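You operate a simulated robot arm through the tools that you are given. There is no shell and no other tool. Be economical: measure what you need, move in short steps, check, and stop when the job is done.

You run a simulated robot arm. Do the job below in one go: nothing can be reset, and whatever is moved stays where it is left.

## Task
Fit the door, lock both latches and stick on the yellow label.
Fine: slide the door on to its hinge pins first; press the label on its field; the other label stays.

It is judged by the outcome, as a careful person would: the job done as asked, and still so three seconds after it is handed in. It fails if anything else is knocked over, pushed out of place, dropped, spilled or broken.

## Robot
A 7-joint arm with a two-finger gripper, fixed in place. Base frame: the origin is at the foot of the arm, x ahead of it, y to its left, z up; the work surface is at about z = 740. Units: mm, rad, N and s.
With the tool pointing down near the work surface it reaches from about 320 to 720 mm from the base axis. Its first joint turns from -1.152 to 1.152 rad. Payload 2.45 kg.
Tool frame: the origin (TCP) lies between the finger pads and is the grasp point; the fingertips stand 26 mm ahead of it; z points along the fingers, y is the line along which they close. The gripper opens to 96 mm. The gripper's body begins 69 mm behind the TCP.
Orientation is told as [roll, pitch, yaw] about the base's x, y, z axes, in that order, counted from this pose: with the fingers straight down and closing along the base's y, the tool's x points along the base's -x, its y along +y and its z along -z.

## Interface
- The arm moves only by the tool send_rows. Its argument "increments" is a list of rows, each an object (a shift or turn left out is 0, a gripper value left out holds the last) with "fingers": the opening, from 0 (shut) to 1 (fully open); "xyz": the shift along the tool's x, y, z in mm, a list of three; "rotation": the turn, a rotation vector about the tool's x, y, z in rad, a list of three. In form: [{"fingers": fingers, "xyz": [dx, dy, dz], "rotation": [ax, ay, az]}, ...]. A call has 1 to 10 rows; each row shifts and turns the commanded pose from where the row before left it, along the tool's axes as they then stand. Rows are played at 5 a second. More than 50 mm and 0.15 rad between two rows, or a gripper value outside its range, and nothing of the call is played. Where a pose cannot be reached the arm comes as near as it can. A force on the tool above 40 N (or 10 N above the force at the start of the call, whichever is more), or a blocked arm, ends the call early, and 0.2 s more pass. Each finger halts on what it meets, pressing with about 30 N; the grip force reading is that of the motor and also rises with nothing between the fingers. The clock runs only during rows and for 0.2 s after the last one: add rows that do not move to give the fingers time. It gives the time, the measured TCP pose, the force on the tool (base axes), the opening and the grip force at its end, in the units of the frame above (readings bear some noise), with the torque about the TCP (base axes, N m) and any sound that the robot's microphone picked up, and new pictures: "views" is both (left out), scene, wrist or none.
- Cameras (640 x 400 px; columns grow to the right, rows downward): "scene" is fixed at [169.6, -394.7, 1421.8]; the picture's right is [0.74, -0.68, 0.00], its down [-0.40, -0.44, -0.81] and it looks along [0.55, 0.59, -0.59] (base axes); focal length 237 px, centre (320, 200). "wrist" rides on the gripper at [82, 3, -98] in the tool frame; the picture's right is [-0.04, 1.00, 0.00], its down [-0.73, -0.03, -0.68] and it looks along [-0.68, -0.03, 0.73] (tool axes); focal length 256 px, centre (320, 200). There is no depth. A picture from a camera that has moved, and an enlarged one, comes with that camera's place and axes in the base frame and with its lens.
- zoom(camera, box): a new picture of the part [left, top, right, bottom] of that camera's present view, enlarged. No time passes.
- close_job(): hands the job in; it is judged then, once.

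Go step by step. Nothing tells you positions but the pictures and the camera data: compare them with the known pose of the tool, close in by small moves and look again before you grip or let go. The budget is 120 turns and 200 pictures, counting those below and the enlarged ones. Unless the task says otherwise, let go and move clear before handing in, and close with one line.

The tools are called after ">>>" as name(argument=value, ...) on one line, values as JSON. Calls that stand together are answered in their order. send_rows: Moves the arm, as the interface text tells. Its arguments: {"type":"object","properties":{"increments":{"type":"array"},"views":{"type":"string","enum":["both","scene","wrist","none"]}},"required":["increments"]} The other tools are called the same way: zoom (camera, box) takes an enlarged picture of a part of a camera's view; close_job () hands the job in.

At the start:

```text
clock: 0.0
tcp_pos: [414.9, 128.1, 1302.0]
ee_rot: [0.001, 0.0, 0.0]
contact_force: [0.0, -0.1, -0.2]
torque: [-0.04, 0.0, -0.04]
gripper_width: 96.0
grip_force: 0.0
```

scene: 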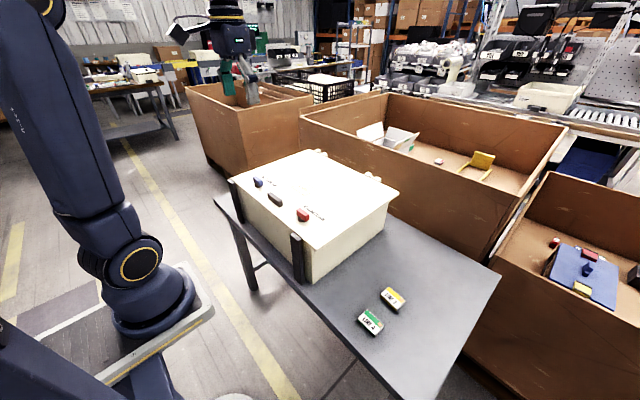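
wrist: 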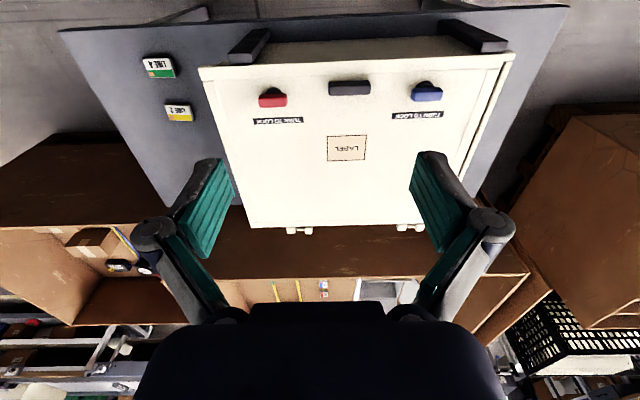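

I see a cream cabinet on the table with a door on top, red and blue latches, a dark handle between them, and two labels on the table. I'll zoom in for detail first.

>>> zoom(camera="scene", box=[220, 130, 420, 290])

>>> zoom(camera="wrist", box=[190, 10, 520, 250])

>>> zoom(camera="scene", box=[340, 270, 430, 340])

```text
2.50 times, centred on (320, 210) of scene
camera zoom: at [169.6, -394.7, 1421.8], right [0.74, -0.68, 0.0], down [-0.4, -0.44, -0.81], along [0.55, 0.59, -0.59], focal length 592 px, centre (320, 175)
```

zoom: 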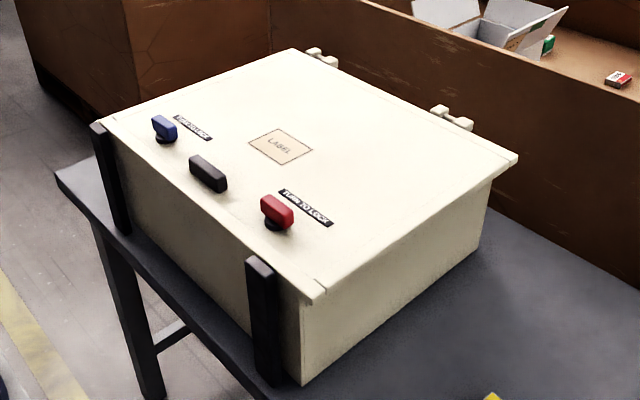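

```text
1.67 times, centred on (355, 130) of wrist
camera zoom: at [335.0, 131.6, 1400.7], right [0.04, 1.0, 0.0], down [0.73, -0.03, 0.68], along [0.68, -0.03, -0.73], focal length 427 px, centre (262, 317)
```

zoom: 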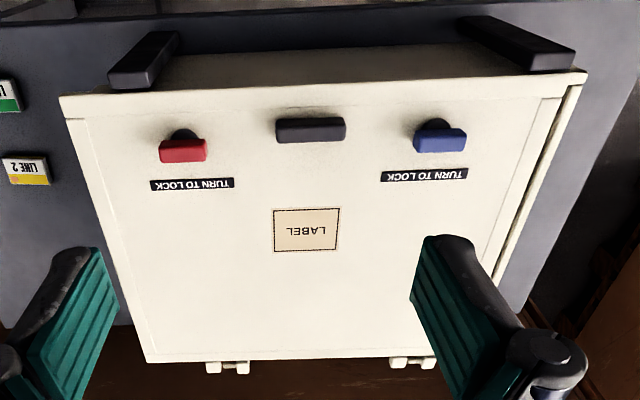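

```text
5.71 times, centred on (385, 305) of scene
camera zoom: at [169.6, -394.7, 1421.8], right [0.74, -0.68, 0.0], down [-0.4, -0.44, -0.81], along [0.55, 0.59, -0.59], focal length 1354 px, centre (-51, -400)
```

zoom: 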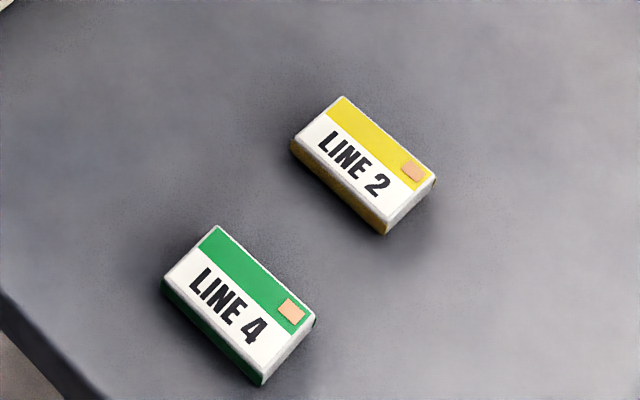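

The door panel (about x 465–862, y −75–435, z about 935) rests on the cabinet. It appears shifted toward −y, with its hinges at the far side. I'll move in for a closer look at the hinges.

>>> send_rows(increments=[{"xyz": [-36, -22, 25]}, {"xyz": [-36, -22, 25]}, {"xyz": [-36, -22, 25]}, {"xyz": [-36, -22, 25]}, {}], views="wrist")

>>> zoom(camera="wrist", box=[160, 100, 480, 300])

>>> zoom(camera="scene", box=[300, 135, 400, 198])

```text
clock: 1.2
tcp_pos: [561.3, 40.7, 1200.7]
ee_rot: [-0.001, 0.001, -0.002]
contact_force: [0.4, -0.4, 0.2]
torque: [0.0, 0.01, 0.0]
gripper_width: 95.7
grip_force: 0.0
camera wrist: at [479.8, 43.1, 1299.4], right [0.04, 1.0, 0.0], down [0.73, -0.03, 0.68], along [0.68, -0.03, -0.73], focal length 256 px, centre (320, 200)
```

wrist: 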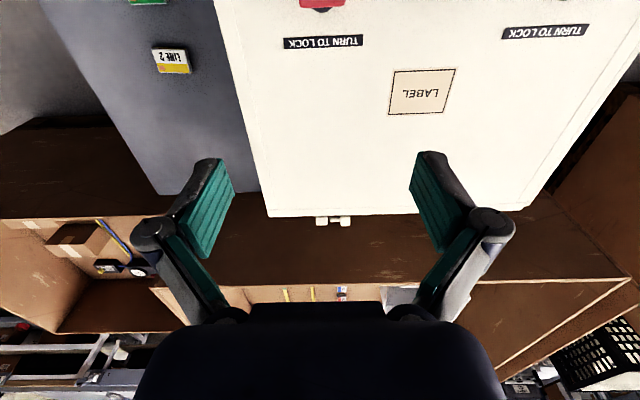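

```text
2.00 times, centred on (320, 200) of wrist
camera zoom: at [479.8, 43.1, 1299.4], right [0.04, 1.0, 0.0], down [0.73, -0.03, 0.68], along [0.68, -0.03, -0.73], focal length 512 px, centre (320, 200)
```

zoom: 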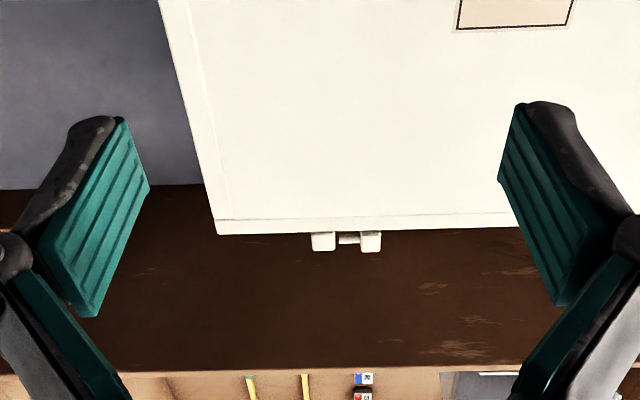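

```text
6.35 times, centred on (350, 166) of scene
camera zoom: at [169.6, -394.7, 1421.8], right [0.74, -0.68, 0.0], down [-0.4, -0.44, -0.81], along [0.55, 0.59, -0.59], focal length 1504 px, centre (130, 413)
```

zoom: 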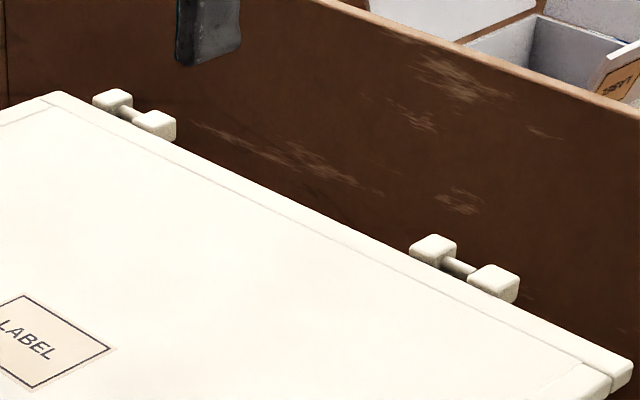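

Each hinge has two blocks and a short pin. I need to know which block belongs to the door, so I'll go closer.

>>> send_rows(increments=[{"xyz": [-40, 0, 45]}, {"xyz": [-40, 0, 45]}, {"xyz": [-15, 0, 40]}, {}], views="none")

>>> zoom(camera="wrist", box=[240, 180, 420, 300])

>>> zoom(camera="scene", box=[290, 220, 350, 290])

>>> zoom(camera="scene", box=[222, 160, 322, 230])

```text
refused: row 1 steps farther than a row can; nothing moved
```

```text
3.33 times, centred on (330, 240) of wrist
camera zoom: at [479.8, 43.1, 1299.4], right [0.04, 1.0, 0.0], down [0.73, -0.03, 0.68], along [0.68, -0.03, -0.73], focal length 853 px, centre (287, 67)
```

zoom: 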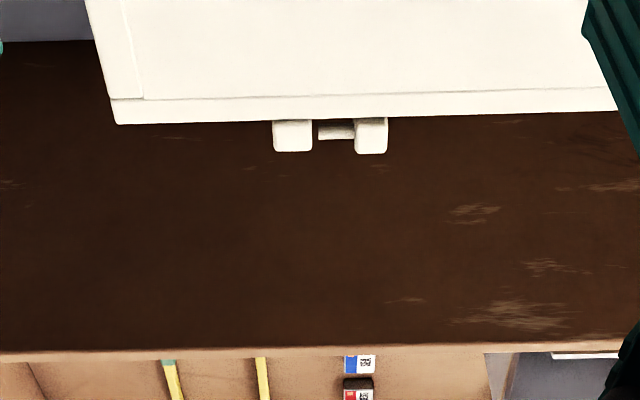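

```text
5.71 times, centred on (320, 255) of scene
camera zoom: at [169.6, -394.7, 1421.8], right [0.74, -0.68, 0.0], down [-0.4, -0.44, -0.81], along [0.55, 0.59, -0.59], focal length 1354 px, centre (320, -114)
```

zoom: 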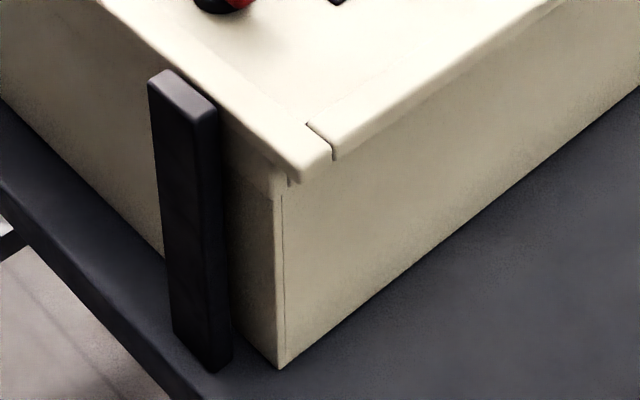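

```text
5.71 times, centred on (272, 195) of scene
camera zoom: at [169.6, -394.7, 1421.8], right [0.74, -0.68, 0.0], down [-0.4, -0.44, -0.81], along [0.55, 0.59, -0.59], focal length 1354 px, centre (594, 229)
```

zoom: 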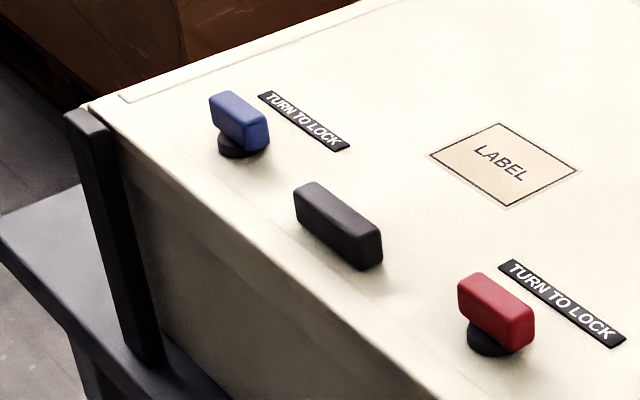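

The pin is rooted in the +y block with its tip towards −y. Next I'll check the +y side of the cabinet to confirm which way the door slides.

>>> send_rows(increments=[{"xyz": [15, 45, 6]}, {"xyz": [15, 45, 6]}, {"xyz": [15, 45, 6]}, {"xyz": [15, 45, 6]}, {"xyz": [15, 45, 6]}, {"xyz": [15, 45, 6]}, {"xyz": [15, 45, 6]}, {"xyz": [15, 45, 6]}, {}], views="wrist")

>>> zoom(camera="wrist", box=[200, 20, 440, 170])

```text
clock: 3.2
tcp_pos: [439.5, 400.8, 1156.3]
ee_rot: [-0.001, -0.001, -0.002]
contact_force: [-0.1, 0.1, 0.3]
torque: [-0.01, -0.01, -0.02]
gripper_width: 95.9
grip_force: 0.0
camera wrist: at [358.2, 404.2, 1254.0], right [0.04, 1.0, 0.0], down [0.73, -0.03, 0.68], along [0.68, -0.03, -0.73], focal length 256 px, centre (320, 200)
```

wrist: 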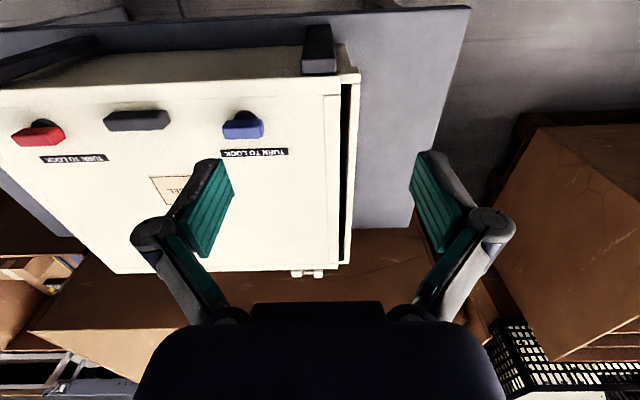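

```text
2.67 times, centred on (320, 95) of wrist
camera zoom: at [358.2, 404.2, 1254.0], right [0.04, 1.0, 0.0], down [0.73, -0.03, 0.68], along [0.68, -0.03, -0.73], focal length 683 px, centre (320, 480)
```

zoom: 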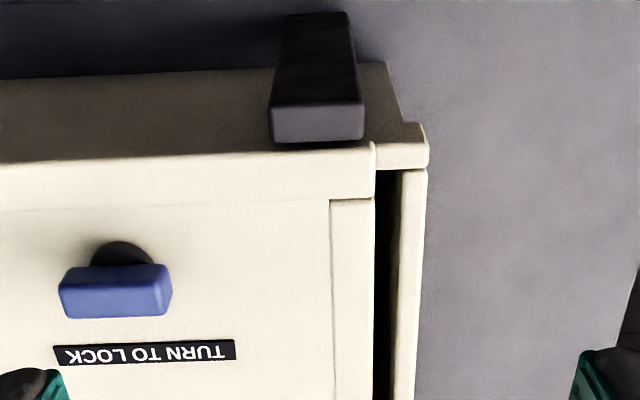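

Confirmed: there is a ~26 mm gap at the +y rim, so the door must slide about 26 mm toward +y. I'll come over the handle, with its ends between the fingers along y.

>>> send_rows(increments=[{"xyz": [-9, -38, 12.5]}, {"xyz": [-9, -38, 12.5]}, {"xyz": [-9, -38, 12.5]}, {"xyz": [-9, -38, 12.5]}, {"xyz": [-9, -38, 12.5]}, {"xyz": [-9, -38, 12.5]}, {}], views="wrist")

>>> zoom(camera="wrist", box=[240, 40, 400, 140])

```text
clock: 4.8
tcp_pos: [495.0, 171.5, 1079.6]
ee_rot: [0.0, -0.001, -0.001]
contact_force: [-0.1, 0.5, 0.6]
torque: [-0.01, 0.01, 0.0]
gripper_width: 96.3
grip_force: 0.1
camera wrist: at [413.3, 174.5, 1178.2], right [0.04, 1.0, 0.0], down [0.73, -0.03, 0.68], along [0.68, -0.03, -0.73], focal length 256 px, centre (320, 200)
```

wrist: 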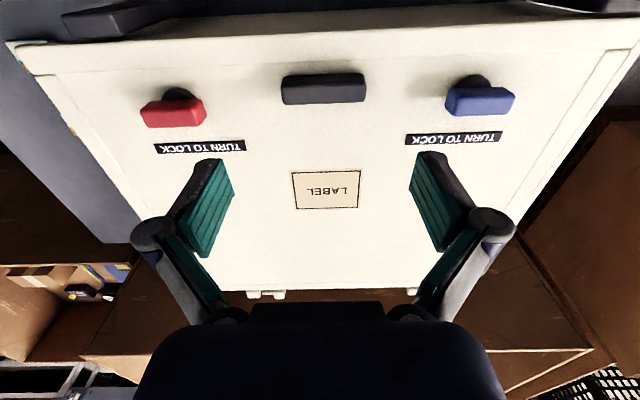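

```text
4.00 times, centred on (320, 90) of wrist
camera zoom: at [413.3, 174.5, 1178.2], right [0.04, 1.0, 0.0], down [0.73, -0.03, 0.68], along [0.68, -0.03, -0.73], focal length 1024 px, centre (320, 640)
```

zoom: 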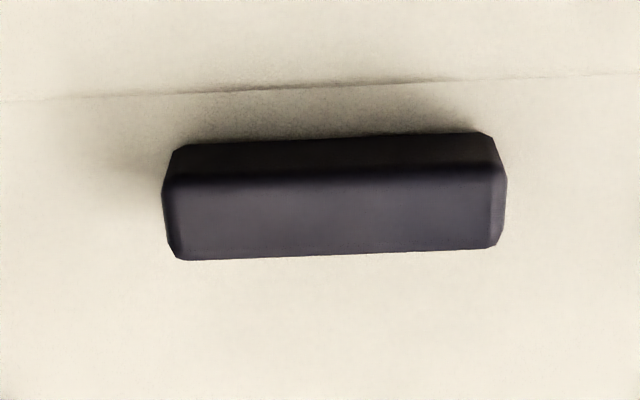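

Handle centre is about (493, 174), with its top at z about 965 and the door surface about 944. I'll descend with the fingers straddling its ends.

>>> send_rows(increments=[{"xyz": [1, 1, 40]}, {"xyz": [1, 1, 40]}, {"xyz": [0, 0, 12]}, {}], views="wrist")

```text
clock: 5.8
tcp_pos: [492.8, 172.9, 987.9]
ee_rot: [0.0, 0.0, 0.0]
contact_force: [-0.1, 0.0, 0.2]
torque: [0.01, 0.0, -0.04]
gripper_width: 96.1
grip_force: 0.1
camera wrist: at [411.5, 177.2, 1085.5], right [0.04, 1.0, 0.0], down [0.73, -0.03, 0.68], along [0.68, -0.03, -0.73], focal length 256 px, centre (320, 200)
```

wrist: 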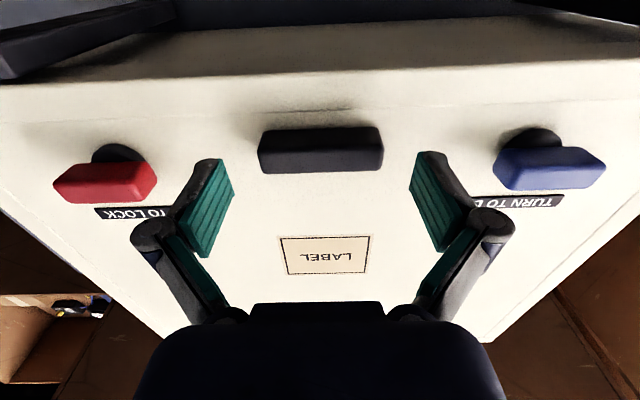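

The fingers are aligned on both sides of the handle. I'll descend 11 mm and close.

>>> send_rows(increments=[{"xyz": [0, 0, 6]}, {"xyz": [0, 0, 5]}, {"fingers": 0.55}, {"fingers": 0.55}, {}, {}], views="wrist")

```text
clock: 7.2
tcp_pos: [492.3, 174.8, 976.3]
ee_rot: [0.001, 0.001, -0.002]
contact_force: [-1.3, 1.0, 0.0]
torque: [0.21, -0.04, -0.06]
gripper_width: 69.9
grip_force: 30.5
camera wrist: at [411.5, 177.6, 1074.5], right [0.04, 1.0, 0.0], down [0.73, -0.03, 0.68], along [0.68, -0.03, -0.73], focal length 256 px, centre (320, 200)
```

wrist: 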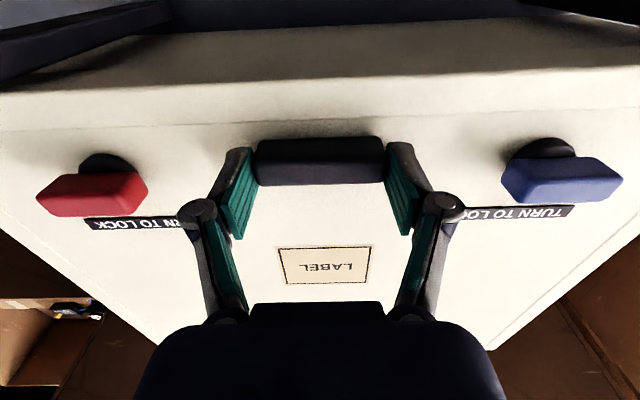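

The handle is gripped (70 mm wide). Next I'll slide +y in small steps.

>>> send_rows(increments=[{"xyz": [0, 3, 0]}, {"xyz": [0, 3, 0]}, {"xyz": [0, 3, 0]}, {}], views="both")

>>> zoom(camera="scene", box=[300, 135, 400, 198])

```text
clock: 8.2
tcp_pos: [491.7, 183.7, 976.4]
ee_rot: [0.0, 0.001, -0.002]
contact_force: [0.1, -3.0, 0.0]
torque: [-0.34, -0.23, -0.62]
gripper_width: 69.8
grip_force: 29.7
camera wrist: at [411.1, 186.4, 1074.5], right [0.04, 1.0, 0.0], down [0.73, -0.03, 0.68], along [0.68, -0.03, -0.73], focal length 256 px, centre (320, 200)
```

scene: 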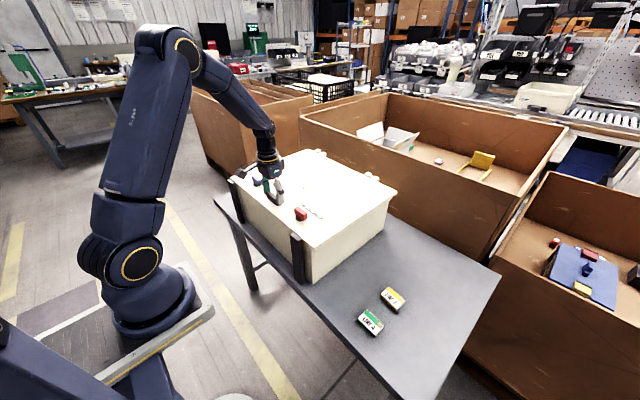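
wrist: 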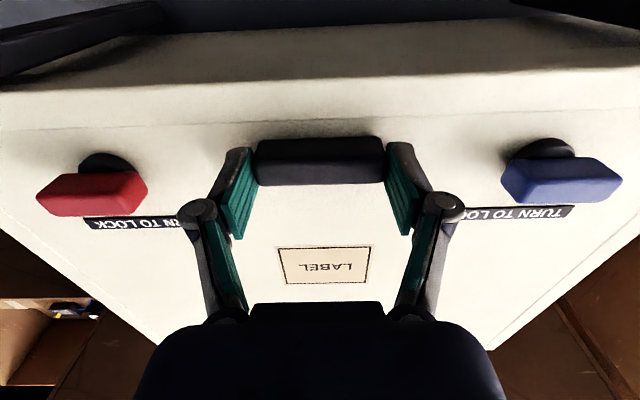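

```text
6.35 times, centred on (350, 166) of scene
camera zoom: at [169.6, -394.8, 1421.8], right [0.74, -0.68, 0.0], down [-0.4, -0.43, -0.81], along [0.55, 0.59, -0.59], focal length 1504 px, centre (130, 413)
```

zoom: 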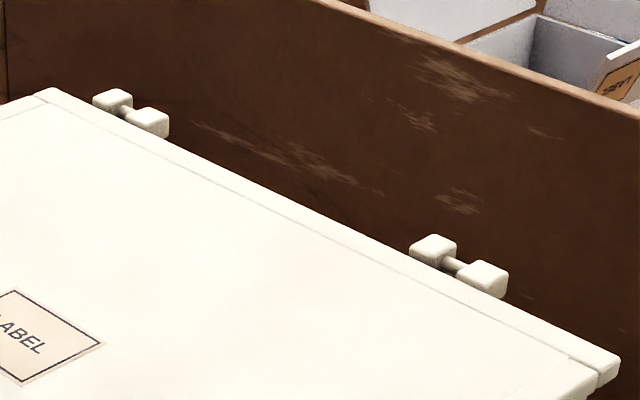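

The door is sliding freely, with the knuckles moving onto the pins and little force. Continuing.

>>> send_rows(increments=[{"xyz": [0, 3, 0]}, {"xyz": [0, 3, 0]}, {"xyz": [0, 3, 0]}, {"xyz": [0, 2, 0]}, {"xyz": [0, 2, 0]}, {}], views="none")

>>> zoom(camera="scene", box=[300, 135, 400, 198])

```text
clock: 9.6
tcp_pos: [491.3, 197.2, 975.8]
ee_rot: [0.0, -0.001, 0.001]
contact_force: [-0.5, -4.2, 2.6]
torque: [0.02, 0.08, -0.49]
gripper_width: 70.0
grip_force: 29.9
```

```text
6.35 times, centred on (350, 166) of scene
camera zoom: at [169.5, -394.8, 1421.8], right [0.74, -0.68, 0.0], down [-0.4, -0.43, -0.81], along [0.55, 0.59, -0.59], focal length 1504 px, centre (130, 413)
```

zoom: 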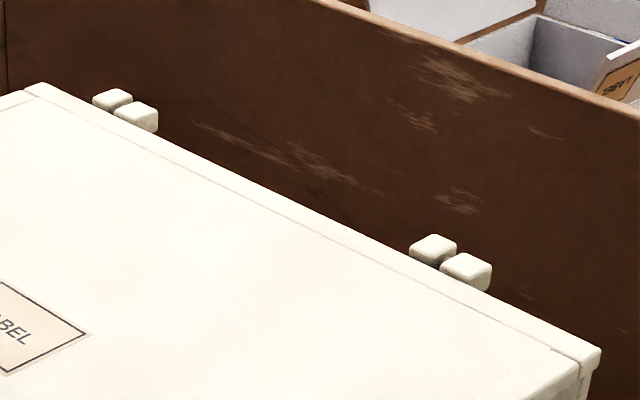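

Nearly seated. I'll move in 1 mm steps until the force rises.

>>> send_rows(increments=[{"xyz": [0, 1, 0]}, {"xyz": [0, 1, 0]}, {"xyz": [0, 1, 0]}, {}], views="none")

>>> zoom(camera="scene", box=[300, 135, 400, 198])

```text
clock: 10.6
tcp_pos: [491.9, 199.8, 975.4]
ee_rot: [-0.001, -0.002, 0.001]
contact_force: [6.2, -5.2, 0.0]
torque: [-0.63, -0.47, 0.54]
gripper_width: 69.8
grip_force: 30.1
```

```text
6.35 times, centred on (350, 166) of scene
camera zoom: at [169.8, -394.8, 1421.8], right [0.74, -0.68, 0.0], down [-0.4, -0.43, -0.81], along [0.55, 0.59, -0.59], focal length 1504 px, centre (130, 413)
```

zoom: 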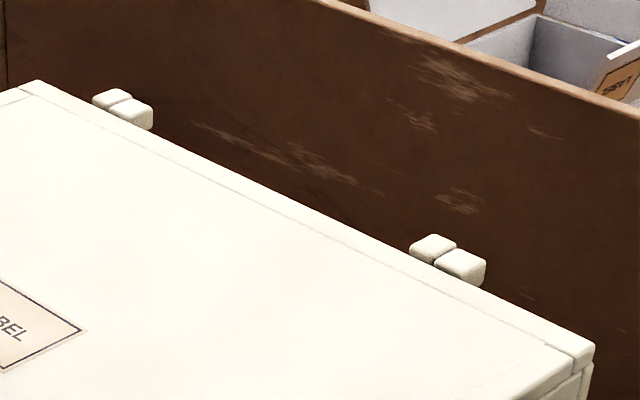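

>>> send_rows(increments=[{"xyz": [0, 1, 0]}, {"xyz": [0, 1, 0]}, {"xyz": [0, 1, 0]}, {}], views="wrist")

>>> zoom(camera="scene", box=[300, 135, 400, 198])

```text
clock: 11.6
tcp_pos: [492.3, 201.3, 975.8]
ee_rot: [-0.003, 0.002, -0.005]
contact_force: [5.3, -21.8, 1.2]
torque: [0.02, -0.06, 0.29]
gripper_width: 69.7
grip_force: 30.0
camera wrist: at [411.5, 203.4, 1074.6], right [0.04, 1.0, 0.0], down [0.73, -0.03, 0.68], along [0.68, -0.03, -0.73], focal length 256 px, centre (320, 200)
```

wrist: 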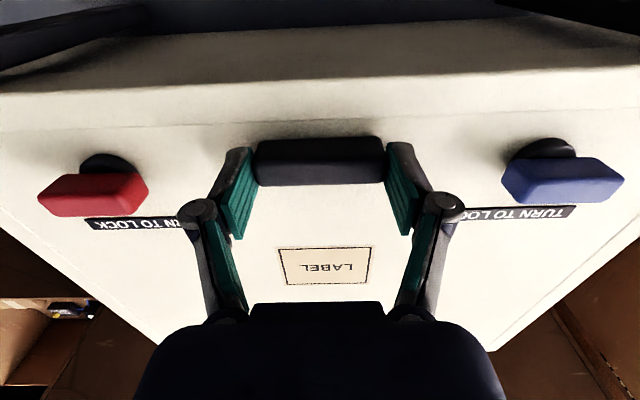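

```text
6.35 times, centred on (350, 166) of scene
camera zoom: at [169.7, -395.3, 1421.6], right [0.74, -0.68, 0.0], down [-0.4, -0.43, -0.81], along [0.55, 0.59, -0.59], focal length 1504 px, centre (130, 413)
```

zoom: 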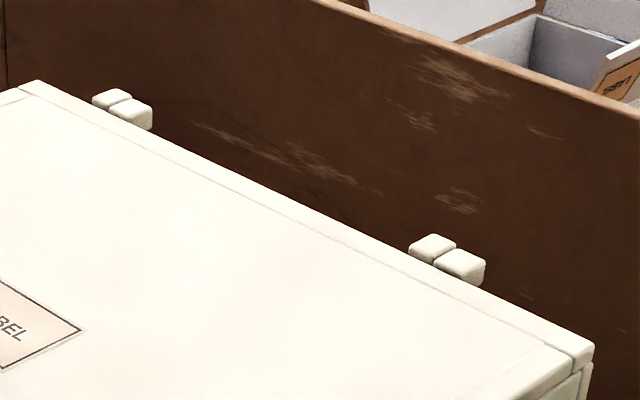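

Force rose to 22 N at 26.5 mm of travel, so the door is seated on its pins. I'll release, rise, and look at the knobs.

>>> send_rows(increments=[{"xyz": [0, -1.5, 0]}, {"fingers": 1}, {}, {}, {"xyz": [0, 0, -40]}, {"xyz": [0, 0, -40]}, {"xyz": [0, 0, -20]}, {}], views="wrist")

>>> zoom(camera="wrist", box=[120, 50, 360, 200])

>>> zoom(camera="scene", box=[222, 160, 322, 230])

```text
clock: 13.4
tcp_pos: [491.7, 201.6, 1076.7]
ee_rot: [0.0, 0.0, 0.0]
contact_force: [-0.2, 0.6, 0.0]
torque: [0.01, -0.01, 0.0]
gripper_width: 95.9
grip_force: 0.1
camera wrist: at [410.8, 204.1, 1174.8], right [0.04, 1.0, 0.0], down [0.73, -0.03, 0.68], along [0.68, -0.03, -0.73], focal length 256 px, centre (320, 200)
```

wrist: 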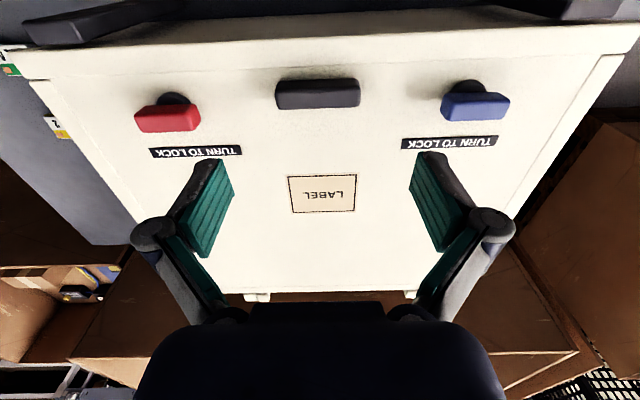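

```text
2.67 times, centred on (240, 125) of wrist
camera zoom: at [410.8, 204.1, 1174.8], right [0.04, 1.0, 0.0], down [0.73, -0.03, 0.68], along [0.68, -0.03, -0.73], focal length 683 px, centre (533, 400)
```

zoom: 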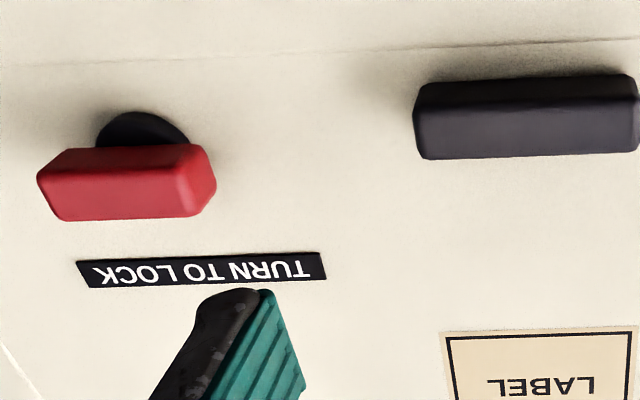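

```text
5.71 times, centred on (272, 195) of scene
camera zoom: at [169.6, -394.7, 1421.8], right [0.74, -0.68, 0.0], down [-0.4, -0.44, -0.81], along [0.55, 0.59, -0.59], focal length 1354 px, centre (594, 229)
```

zoom: 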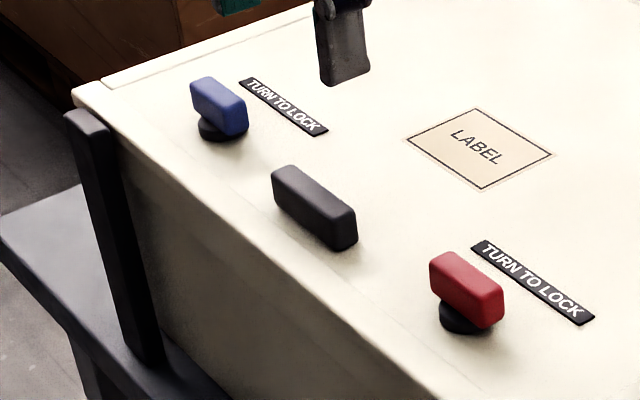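

Red knob centre is about (505, 68, 965). I'll hover above it for a close look.

>>> send_rows(increments=[{"xyz": [-3, -33.5, 8]}, {"xyz": [-3, -33.5, 8]}, {"xyz": [-3, -33.5, 15]}, {"xyz": [-4, -33, 15]}, {}], views="wrist")

>>> zoom(camera="wrist", box=[240, 90, 400, 190])

```text
clock: 14.6
tcp_pos: [506.8, 66.8, 1029.2]
ee_rot: [0.002, 0.0, 0.001]
contact_force: [0.0, 0.9, 0.6]
torque: [-0.02, -0.02, 0.03]
gripper_width: 96.2
grip_force: 0.1
camera wrist: at [424.3, 69.5, 1127.5], right [0.04, 1.0, 0.0], down [0.73, -0.03, 0.68], along [0.68, -0.03, -0.73], focal length 256 px, centre (320, 200)
```

wrist: 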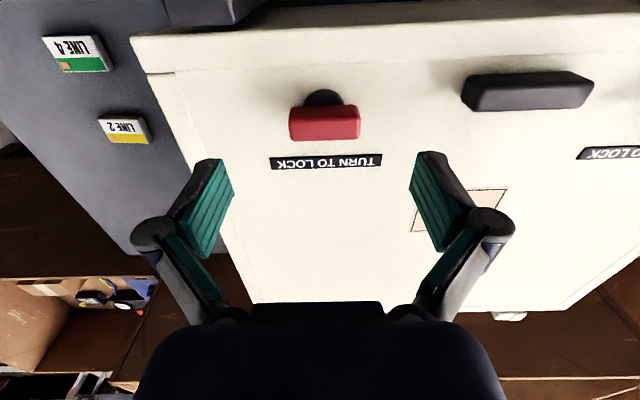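

```text
4.00 times, centred on (320, 140) of wrist
camera zoom: at [424.3, 69.5, 1127.5], right [0.04, 1.0, 0.0], down [0.73, -0.03, 0.68], along [0.68, -0.03, -0.73], focal length 1024 px, centre (320, 440)
```

zoom: 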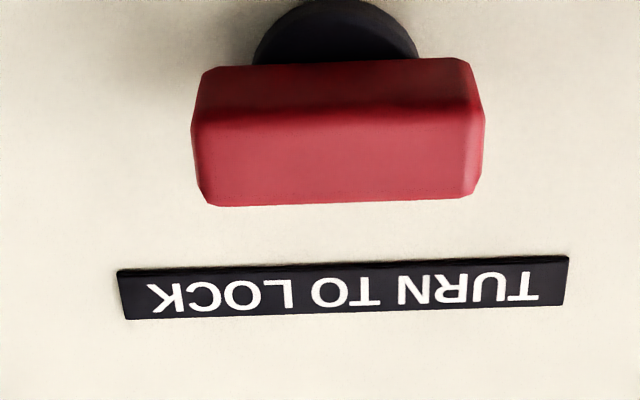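

Knob is about 46×16 mm, centred near (504, 68.5), top at about 975. I'll descend with the fingers outside its ends and close.

>>> send_rows(increments=[{"xyz": [2.5, 1.5, 25]}, {"xyz": [0, 0, 25]}, {"fingers": 0.4}, {"fingers": 0.4}, {"fingers": 0.4}, {}, {}], views="wrist")

>>> zoom(camera="wrist", box=[220, 100, 420, 230])

```text
clock: 16.2
tcp_pos: [503.5, 69.1, 980.1]
ee_rot: [0.0, -0.001, 0.001]
contact_force: [-1.0, 6.5, 0.7]
torque: [0.26, -0.1, 0.01]
gripper_width: 47.6
grip_force: 29.8
camera wrist: at [421.6, 72.4, 1078.3], right [0.04, 1.0, 0.0], down [0.73, -0.03, 0.68], along [0.68, -0.03, -0.73], focal length 256 px, centre (320, 200)
```

wrist: 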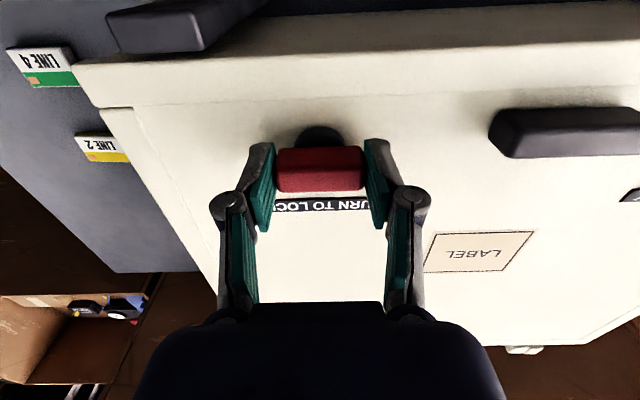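

```text
3.08 times, centred on (320, 165) of wrist
camera zoom: at [421.6, 72.4, 1078.3], right [0.04, 1.0, 0.0], down [0.73, -0.03, 0.68], along [0.68, -0.03, -0.73], focal length 788 px, centre (320, 308)
```

zoom: 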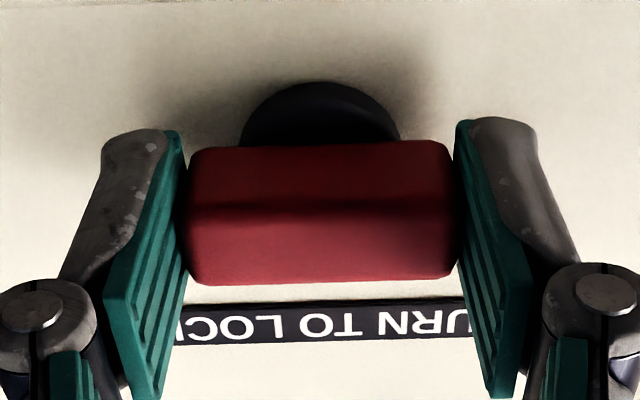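

Gripped. I'll try a small clockwise turn (seen from above) and watch the torque.

>>> send_rows(increments=[{"rotation": [0, 0, 0.1]}, {"rotation": [0, 0, 0.1]}, {}], views="wrist")

```text
clock: 17.0
tcp_pos: [502.1, 69.0, 979.2]
ee_rot: [0.001, -0.001, -0.2]
contact_force: [1.1, 9.3, -0.7]
torque: [0.25, 0.02, -0.02]
gripper_width: 47.7
grip_force: 29.2
camera wrist: at [423.9, 88.9, 1078.4], right [0.24, 0.97, 0.0], down [0.71, -0.18, 0.68], along [0.66, -0.16, -0.73], focal length 256 px, centre (320, 200)
```

wrist: 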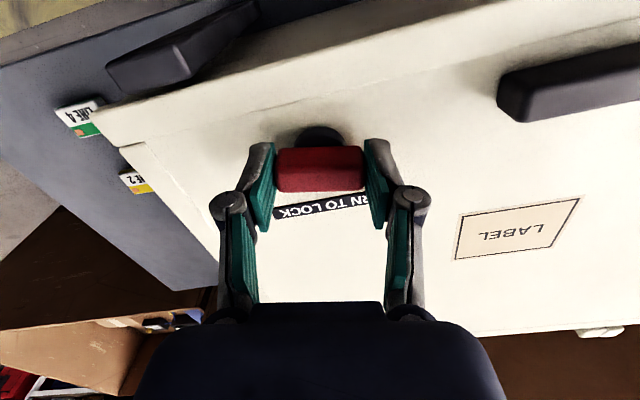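

The knob follows freely clockwise. Continuing toward 90°.

>>> send_rows(increments=[{"rotation": [0, 0, 0.12], "xyz": [0, 1, 0]}, {"rotation": [0, 0, 0.12]}, {"rotation": [0, 0, 0.12]}, {"rotation": [0, 0, 0.12]}, {"rotation": [0, 0, 0.12]}, {}], views="none")

>>> send_rows(increments=[{"rotation": [0, 0, 0.12]}, {"rotation": [0, 0, 0.12]}, {"rotation": [0, 0, 0.12]}, {"rotation": [0, 0, 0.12]}, {"rotation": [0, 0, 0.12]}, {"rotation": [0, 0, 0.12]}, {}], views="both")

```text
clock: 18.4
tcp_pos: [503.6, 70.3, 980.0]
ee_rot: [-0.001, 0.002, -0.803]
contact_force: [2.6, 6.6, -0.1]
torque: [0.2, 0.3, -0.01]
gripper_width: 47.7
grip_force: 29.8
```

```text
clock: 20.0
tcp_pos: [503.3, 70.9, 979.9]
ee_rot: [0.002, 0.001, -1.525]
contact_force: [7.6, 10.7, -0.6]
torque: [0.06, -0.49, -0.06]
gripper_width: 47.9
grip_force: 29.8
camera wrist: at [503.5, 151.9, 1078.7], right [1.0, 0.01, 0.0], down [0.0, -0.73, 0.68], along [0.01, -0.68, -0.73], focal length 256 px, centre (320, 200)
```

scene: 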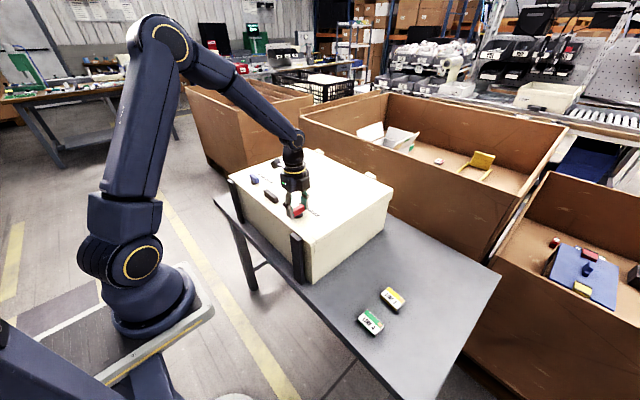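
wrist: 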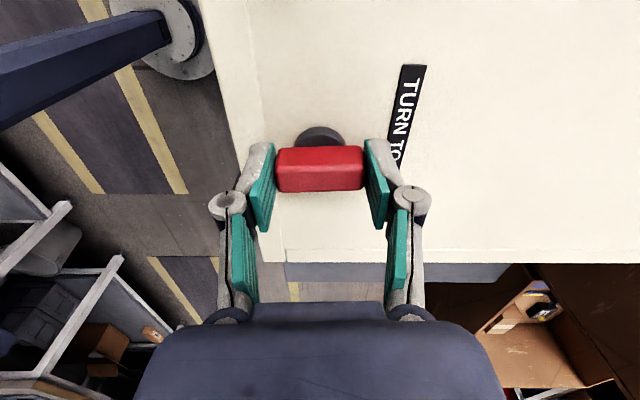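

The knob has turned about 87° with no stop yet. I'll continue gently and see whether there is one.

>>> send_rows(increments=[{"rotation": [0, 0, 0.04]}, {"rotation": [0, 0, 0.04]}, {}], views="wrist")

```text
clock: 20.8
tcp_pos: [503.0, 70.7, 980.5]
ee_rot: [0.001, 0.0, -1.601]
contact_force: [15.1, 9.4, -0.6]
torque: [-0.14, -0.56, 0.97]
gripper_width: 47.9
grip_force: 29.6
camera wrist: at [509.7, 151.6, 1078.8], right [1.0, -0.07, 0.0], down [-0.05, -0.73, 0.68], along [-0.05, -0.68, -0.73], focal length 256 px, centre (320, 200)
```

wrist: 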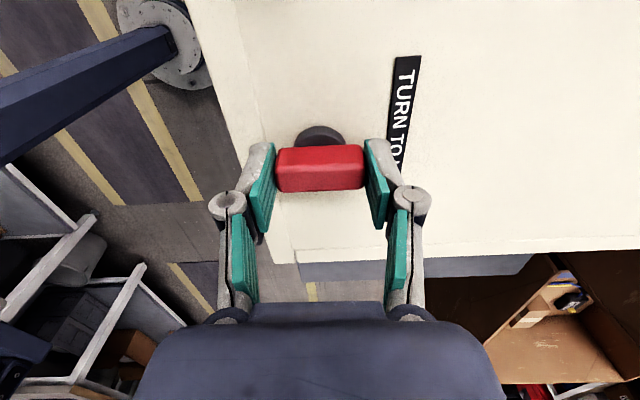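

Torque rose to about 1 Nm at 90°: the red latch is at its end stop. I'll release, rise, turn the tool back, and check the knob.

>>> send_rows(increments=[{"rotation": [0, 0, -0.02], "fingers": 1}, {}, {}, {"xyz": [0, 0, -40]}, {"xyz": [0, 0, -30]}, {"rotation": [0, 0, -0.145]}, {"rotation": [0, 0, -0.145]}, {"rotation": [0, 0, -0.145]}, {"rotation": [0, 0, -0.145]}, {"rotation": [0, 0, -0.145]}], views="none")

>>> send_rows(increments=[{"rotation": [0, 0, -0.145]}, {"rotation": [0, 0, -0.145]}, {"rotation": [0, 0, -0.145]}, {"rotation": [0, 0, -0.145]}, {"rotation": [0, 0, -0.145]}, {"rotation": [0, 0, -0.13]}, {}], views="wrist")

```text
clock: 23.0
tcp_pos: [502.7, 69.9, 1050.3]
ee_rot: [-0.001, 0.0, -0.854]
contact_force: [-0.1, 0.3, -0.3]
torque: [0.0, -0.01, -0.04]
gripper_width: 96.0
grip_force: 0.0
```

```text
clock: 24.6
tcp_pos: [502.8, 69.1, 1051.0]
ee_rot: [0.0, 0.0, 0.003]
contact_force: [-0.6, 1.0, -0.4]
torque: [0.02, 0.01, 0.0]
gripper_width: 96.2
grip_force: 0.1
camera wrist: at [421.3, 72.8, 1148.8], right [0.04, 1.0, 0.0], down [0.73, -0.03, 0.68], along [0.68, -0.03, -0.73], focal length 256 px, centre (320, 200)
```

wrist: 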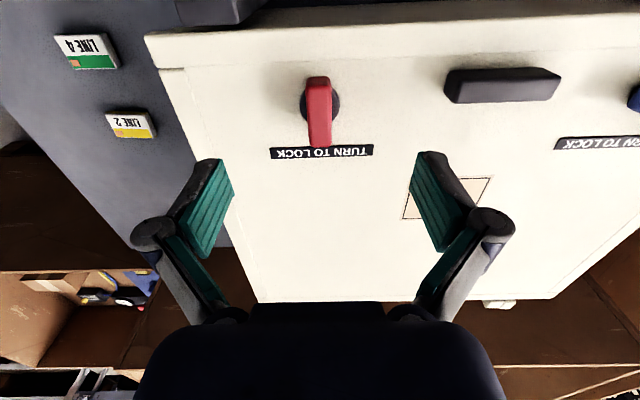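

Red latch stays at 90°. Next, the blue one at about (503, 333).

>>> send_rows(increments=[{"xyz": [0, 44, 0]}, {"xyz": [0, 44, 0]}, {"xyz": [0, 44, 0]}, {"xyz": [0, 44, 0]}, {"xyz": [0, 44, 0]}, {"xyz": [0, 44, 0]}, {"xyz": [0, 0, 22]}, {}], views="wrist")

>>> zoom(camera="wrist", box=[240, 90, 400, 190])

```text
clock: 26.4
tcp_pos: [501.8, 334.4, 1028.5]
ee_rot: [-0.002, 0.001, -0.002]
contact_force: [-0.6, 0.3, 0.0]
torque: [0.0, -0.01, 0.01]
gripper_width: 96.1
grip_force: 0.1
camera wrist: at [421.0, 336.9, 1127.4], right [0.04, 1.0, 0.0], down [0.73, -0.03, 0.68], along [0.68, -0.03, -0.73], focal length 256 px, centre (320, 200)
```

wrist: 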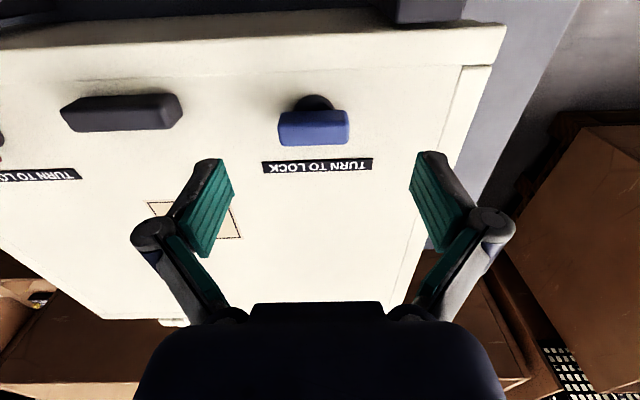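

```text
4.00 times, centred on (320, 140) of wrist
camera zoom: at [421.0, 336.9, 1127.4], right [0.04, 1.0, 0.0], down [0.73, -0.03, 0.68], along [0.68, -0.03, -0.73], focal length 1024 px, centre (320, 440)
```

zoom: 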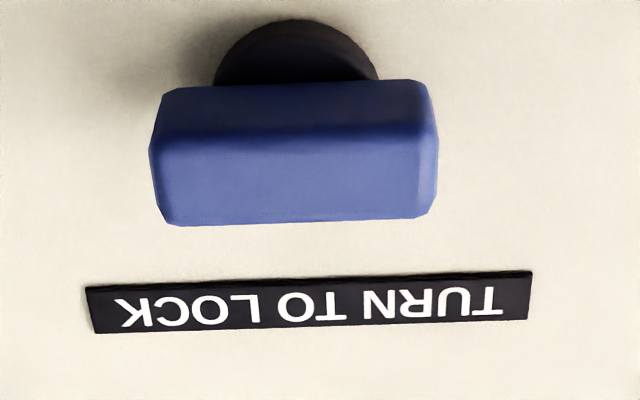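

Blue knob is at about (503.5, 330.5). I'll descend and grip its ends.

>>> send_rows(increments=[{"xyz": [-1.7, -4, 24]}, {"xyz": [0, 0, 24.5]}, {"fingers": 0.4}, {"fingers": 0.4}, {"fingers": 0.4}, {}, {}], views="none")

>>> send_rows(increments=[{"rotation": [0, 0, 0.1]}, {"rotation": [0, 0, 0.1]}, {}], views="wrist")

```text
clock: 28.0
tcp_pos: [504.1, 330.4, 981.6]
ee_rot: [0.0, 0.001, -0.001]
contact_force: [-0.3, 0.3, 0.4]
torque: [-0.03, -0.13, 0.03]
gripper_width: 47.8
grip_force: 29.9
```

```text
clock: 28.8
tcp_pos: [504.4, 329.9, 980.5]
ee_rot: [-0.002, 0.001, -0.203]
contact_force: [-2.6, -3.3, -0.5]
torque: [0.07, 0.06, 0.0]
gripper_width: 47.9
grip_force: 29.8
camera wrist: at [425.8, 348.9, 1078.2], right [0.24, 0.97, 0.0], down [0.71, -0.18, 0.68], along [0.66, -0.16, -0.73], focal length 256 px, centre (320, 200)
```

wrist: 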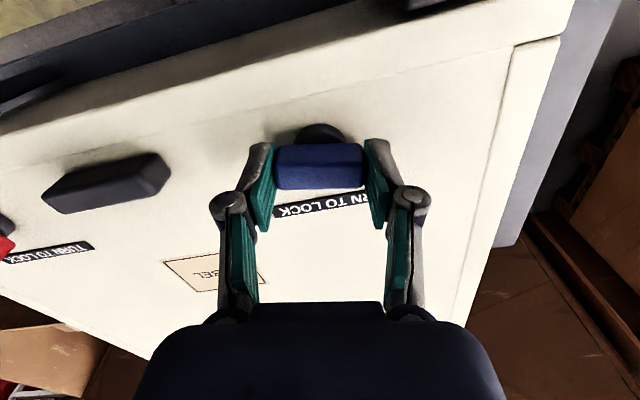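

It turns freely clockwise too. Continuing.

>>> send_rows(increments=[{"rotation": [0, 0, 0.12]}, {"rotation": [0, 0, 0.12]}, {"rotation": [0, 0, 0.12]}, {"rotation": [0, 0, 0.12]}, {"rotation": [0, 0, 0.12]}, {"rotation": [0, 0, 0.12]}, {}], views="none")

>>> send_rows(increments=[{"rotation": [0, 0, 0.12]}, {"rotation": [0, 0, 0.12]}, {"rotation": [0, 0, 0.12]}, {"rotation": [0, 0, 0.12]}, {"rotation": [0, 0, 0.1]}, {"rotation": [0, 0, 0.04]}, {"rotation": [0, 0, 0.04]}, {}], views="wrist")

```text
clock: 30.4
tcp_pos: [504.9, 329.9, 980.3]
ee_rot: [-0.002, -0.001, -0.921]
contact_force: [-8.2, -11.3, 4.0]
torque: [0.06, 0.48, -0.02]
gripper_width: 47.6
grip_force: 30.1
```

```text
clock: 32.2
tcp_pos: [504.2, 329.6, 981.4]
ee_rot: [-0.001, -0.003, -1.581]
contact_force: [-9.6, -15.3, 1.6]
torque: [-0.55, 0.09, 0.4]
gripper_width: 47.3
grip_force: 29.7
camera wrist: at [508.8, 410.7, 1078.0], right [1.0, -0.05, 0.0], down [-0.04, -0.73, 0.68], along [-0.04, -0.68, -0.73], focal length 256 px, centre (320, 200)
```

wrist: 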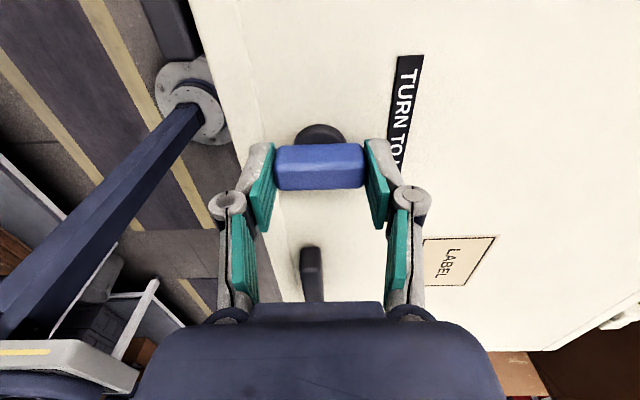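

Blue is at its 90° stop, with torque rising. I'll push slightly more, then release, rise and turn back.

>>> send_rows(increments=[{"rotation": [0, 0, 0.025]}, {"fingers": 1}, {}, {}, {"xyz": [0, 0, -40]}, {"xyz": [0, 0, -40]}, {"rotation": [0, 0, -0.145]}, {"rotation": [0, 0, -0.145]}, {"rotation": [0, 0, -0.145]}, {"rotation": [0, 0, -0.145]}], views="none")

>>> send_rows(increments=[{"rotation": [0, 0, -0.145]}, {"rotation": [0, 0, -0.145]}, {"rotation": [0, 0, -0.145]}, {"rotation": [0, 0, -0.145]}, {"rotation": [0, 0, -0.145]}, {"rotation": [0, 0, -0.145]}, {"rotation": [0, 0, -0.145]}, {}], views="wrist")

>>> zoom(camera="scene", box=[222, 150, 342, 240])

```text
clock: 34.4
tcp_pos: [506.0, 330.2, 1061.3]
ee_rot: [-0.001, -0.001, -1.023]
contact_force: [-0.3, 0.3, -0.2]
torque: [0.0, -0.05, -0.03]
gripper_width: 95.9
grip_force: 0.0
```

```text
clock: 36.2
tcp_pos: [505.2, 331.4, 1059.0]
ee_rot: [0.001, 0.0, -0.009]
contact_force: [-0.8, -0.6, 0.7]
torque: [-0.01, -0.01, 0.0]
gripper_width: 95.9
grip_force: 0.0
camera wrist: at [423.7, 333.8, 1158.1], right [0.05, 1.0, 0.0], down [0.73, -0.04, 0.68], along [0.68, -0.03, -0.73], focal length 256 px, centre (320, 200)
```

wrist: 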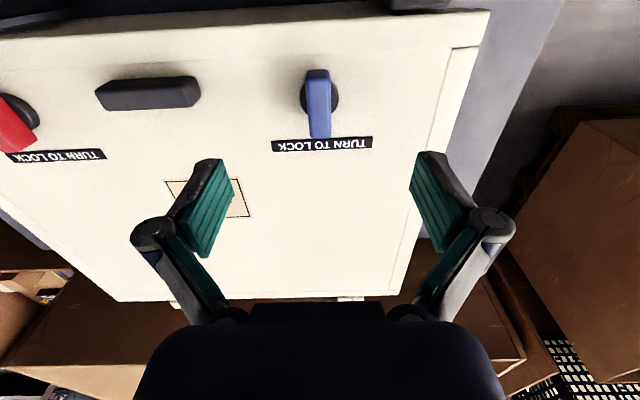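

```text
4.44 times, centred on (282, 195) of scene
camera zoom: at [169.6, -394.7, 1421.8], right [0.74, -0.68, 0.0], down [-0.4, -0.44, -0.81], along [0.55, 0.59, -0.59], focal length 1053 px, centre (489, 222)
```

zoom: 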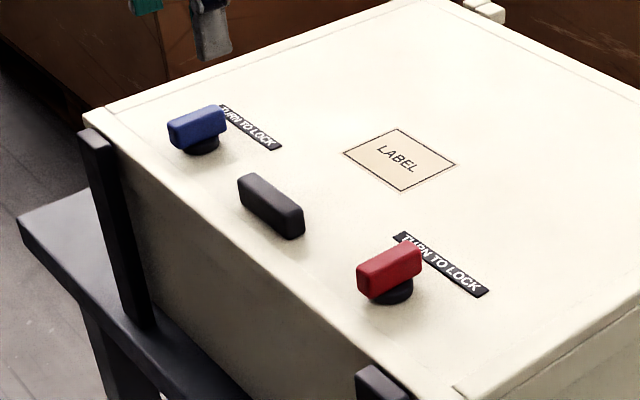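

Both latches are locked. Next I'll move over the label field to measure it.

>>> send_rows(increments=[{"xyz": [-12, -43, 0]}, {"xyz": [-12, -43, 0]}, {"xyz": [-12, -44, 0]}, {}], views="none")

>>> zoom(camera="wrist", box=[220, 100, 420, 225])

>>> zoom(camera="scene", box=[286, 170, 336, 201])

```text
clock: 37.2
tcp_pos: [538.8, 200.0, 1059.1]
ee_rot: [0.0, -0.001, -0.01]
contact_force: [0.5, 0.8, 0.3]
torque: [0.02, 0.04, -0.01]
gripper_width: 95.9
grip_force: 0.1
```

```text
3.20 times, centred on (320, 162) of wrist
camera zoom: at [458.1, 203.4, 1157.6], right [0.05, 1.0, 0.0], down [0.73, -0.04, 0.68], along [0.68, -0.03, -0.73], focal length 819 px, centre (320, 320)
```

zoom: 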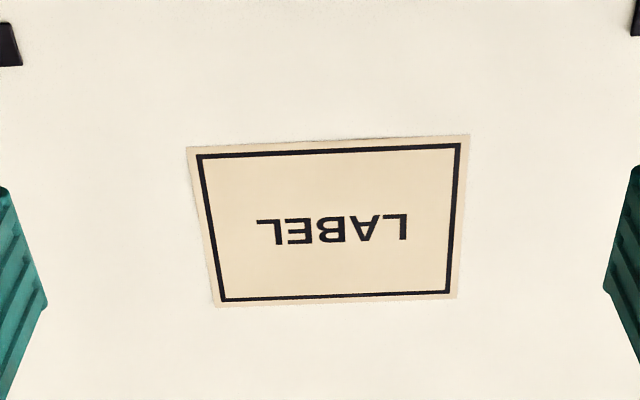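

```text
12.80 times, centred on (311, 186) of scene
camera zoom: at [169.6, -394.7, 1421.8], right [0.74, -0.68, 0.0], down [-0.4, -0.44, -0.81], along [0.55, 0.59, -0.59], focal length 3032 px, centre (435, 386)
```

zoom: 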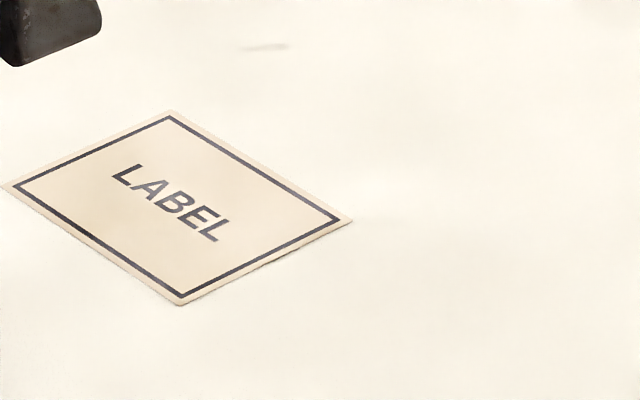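

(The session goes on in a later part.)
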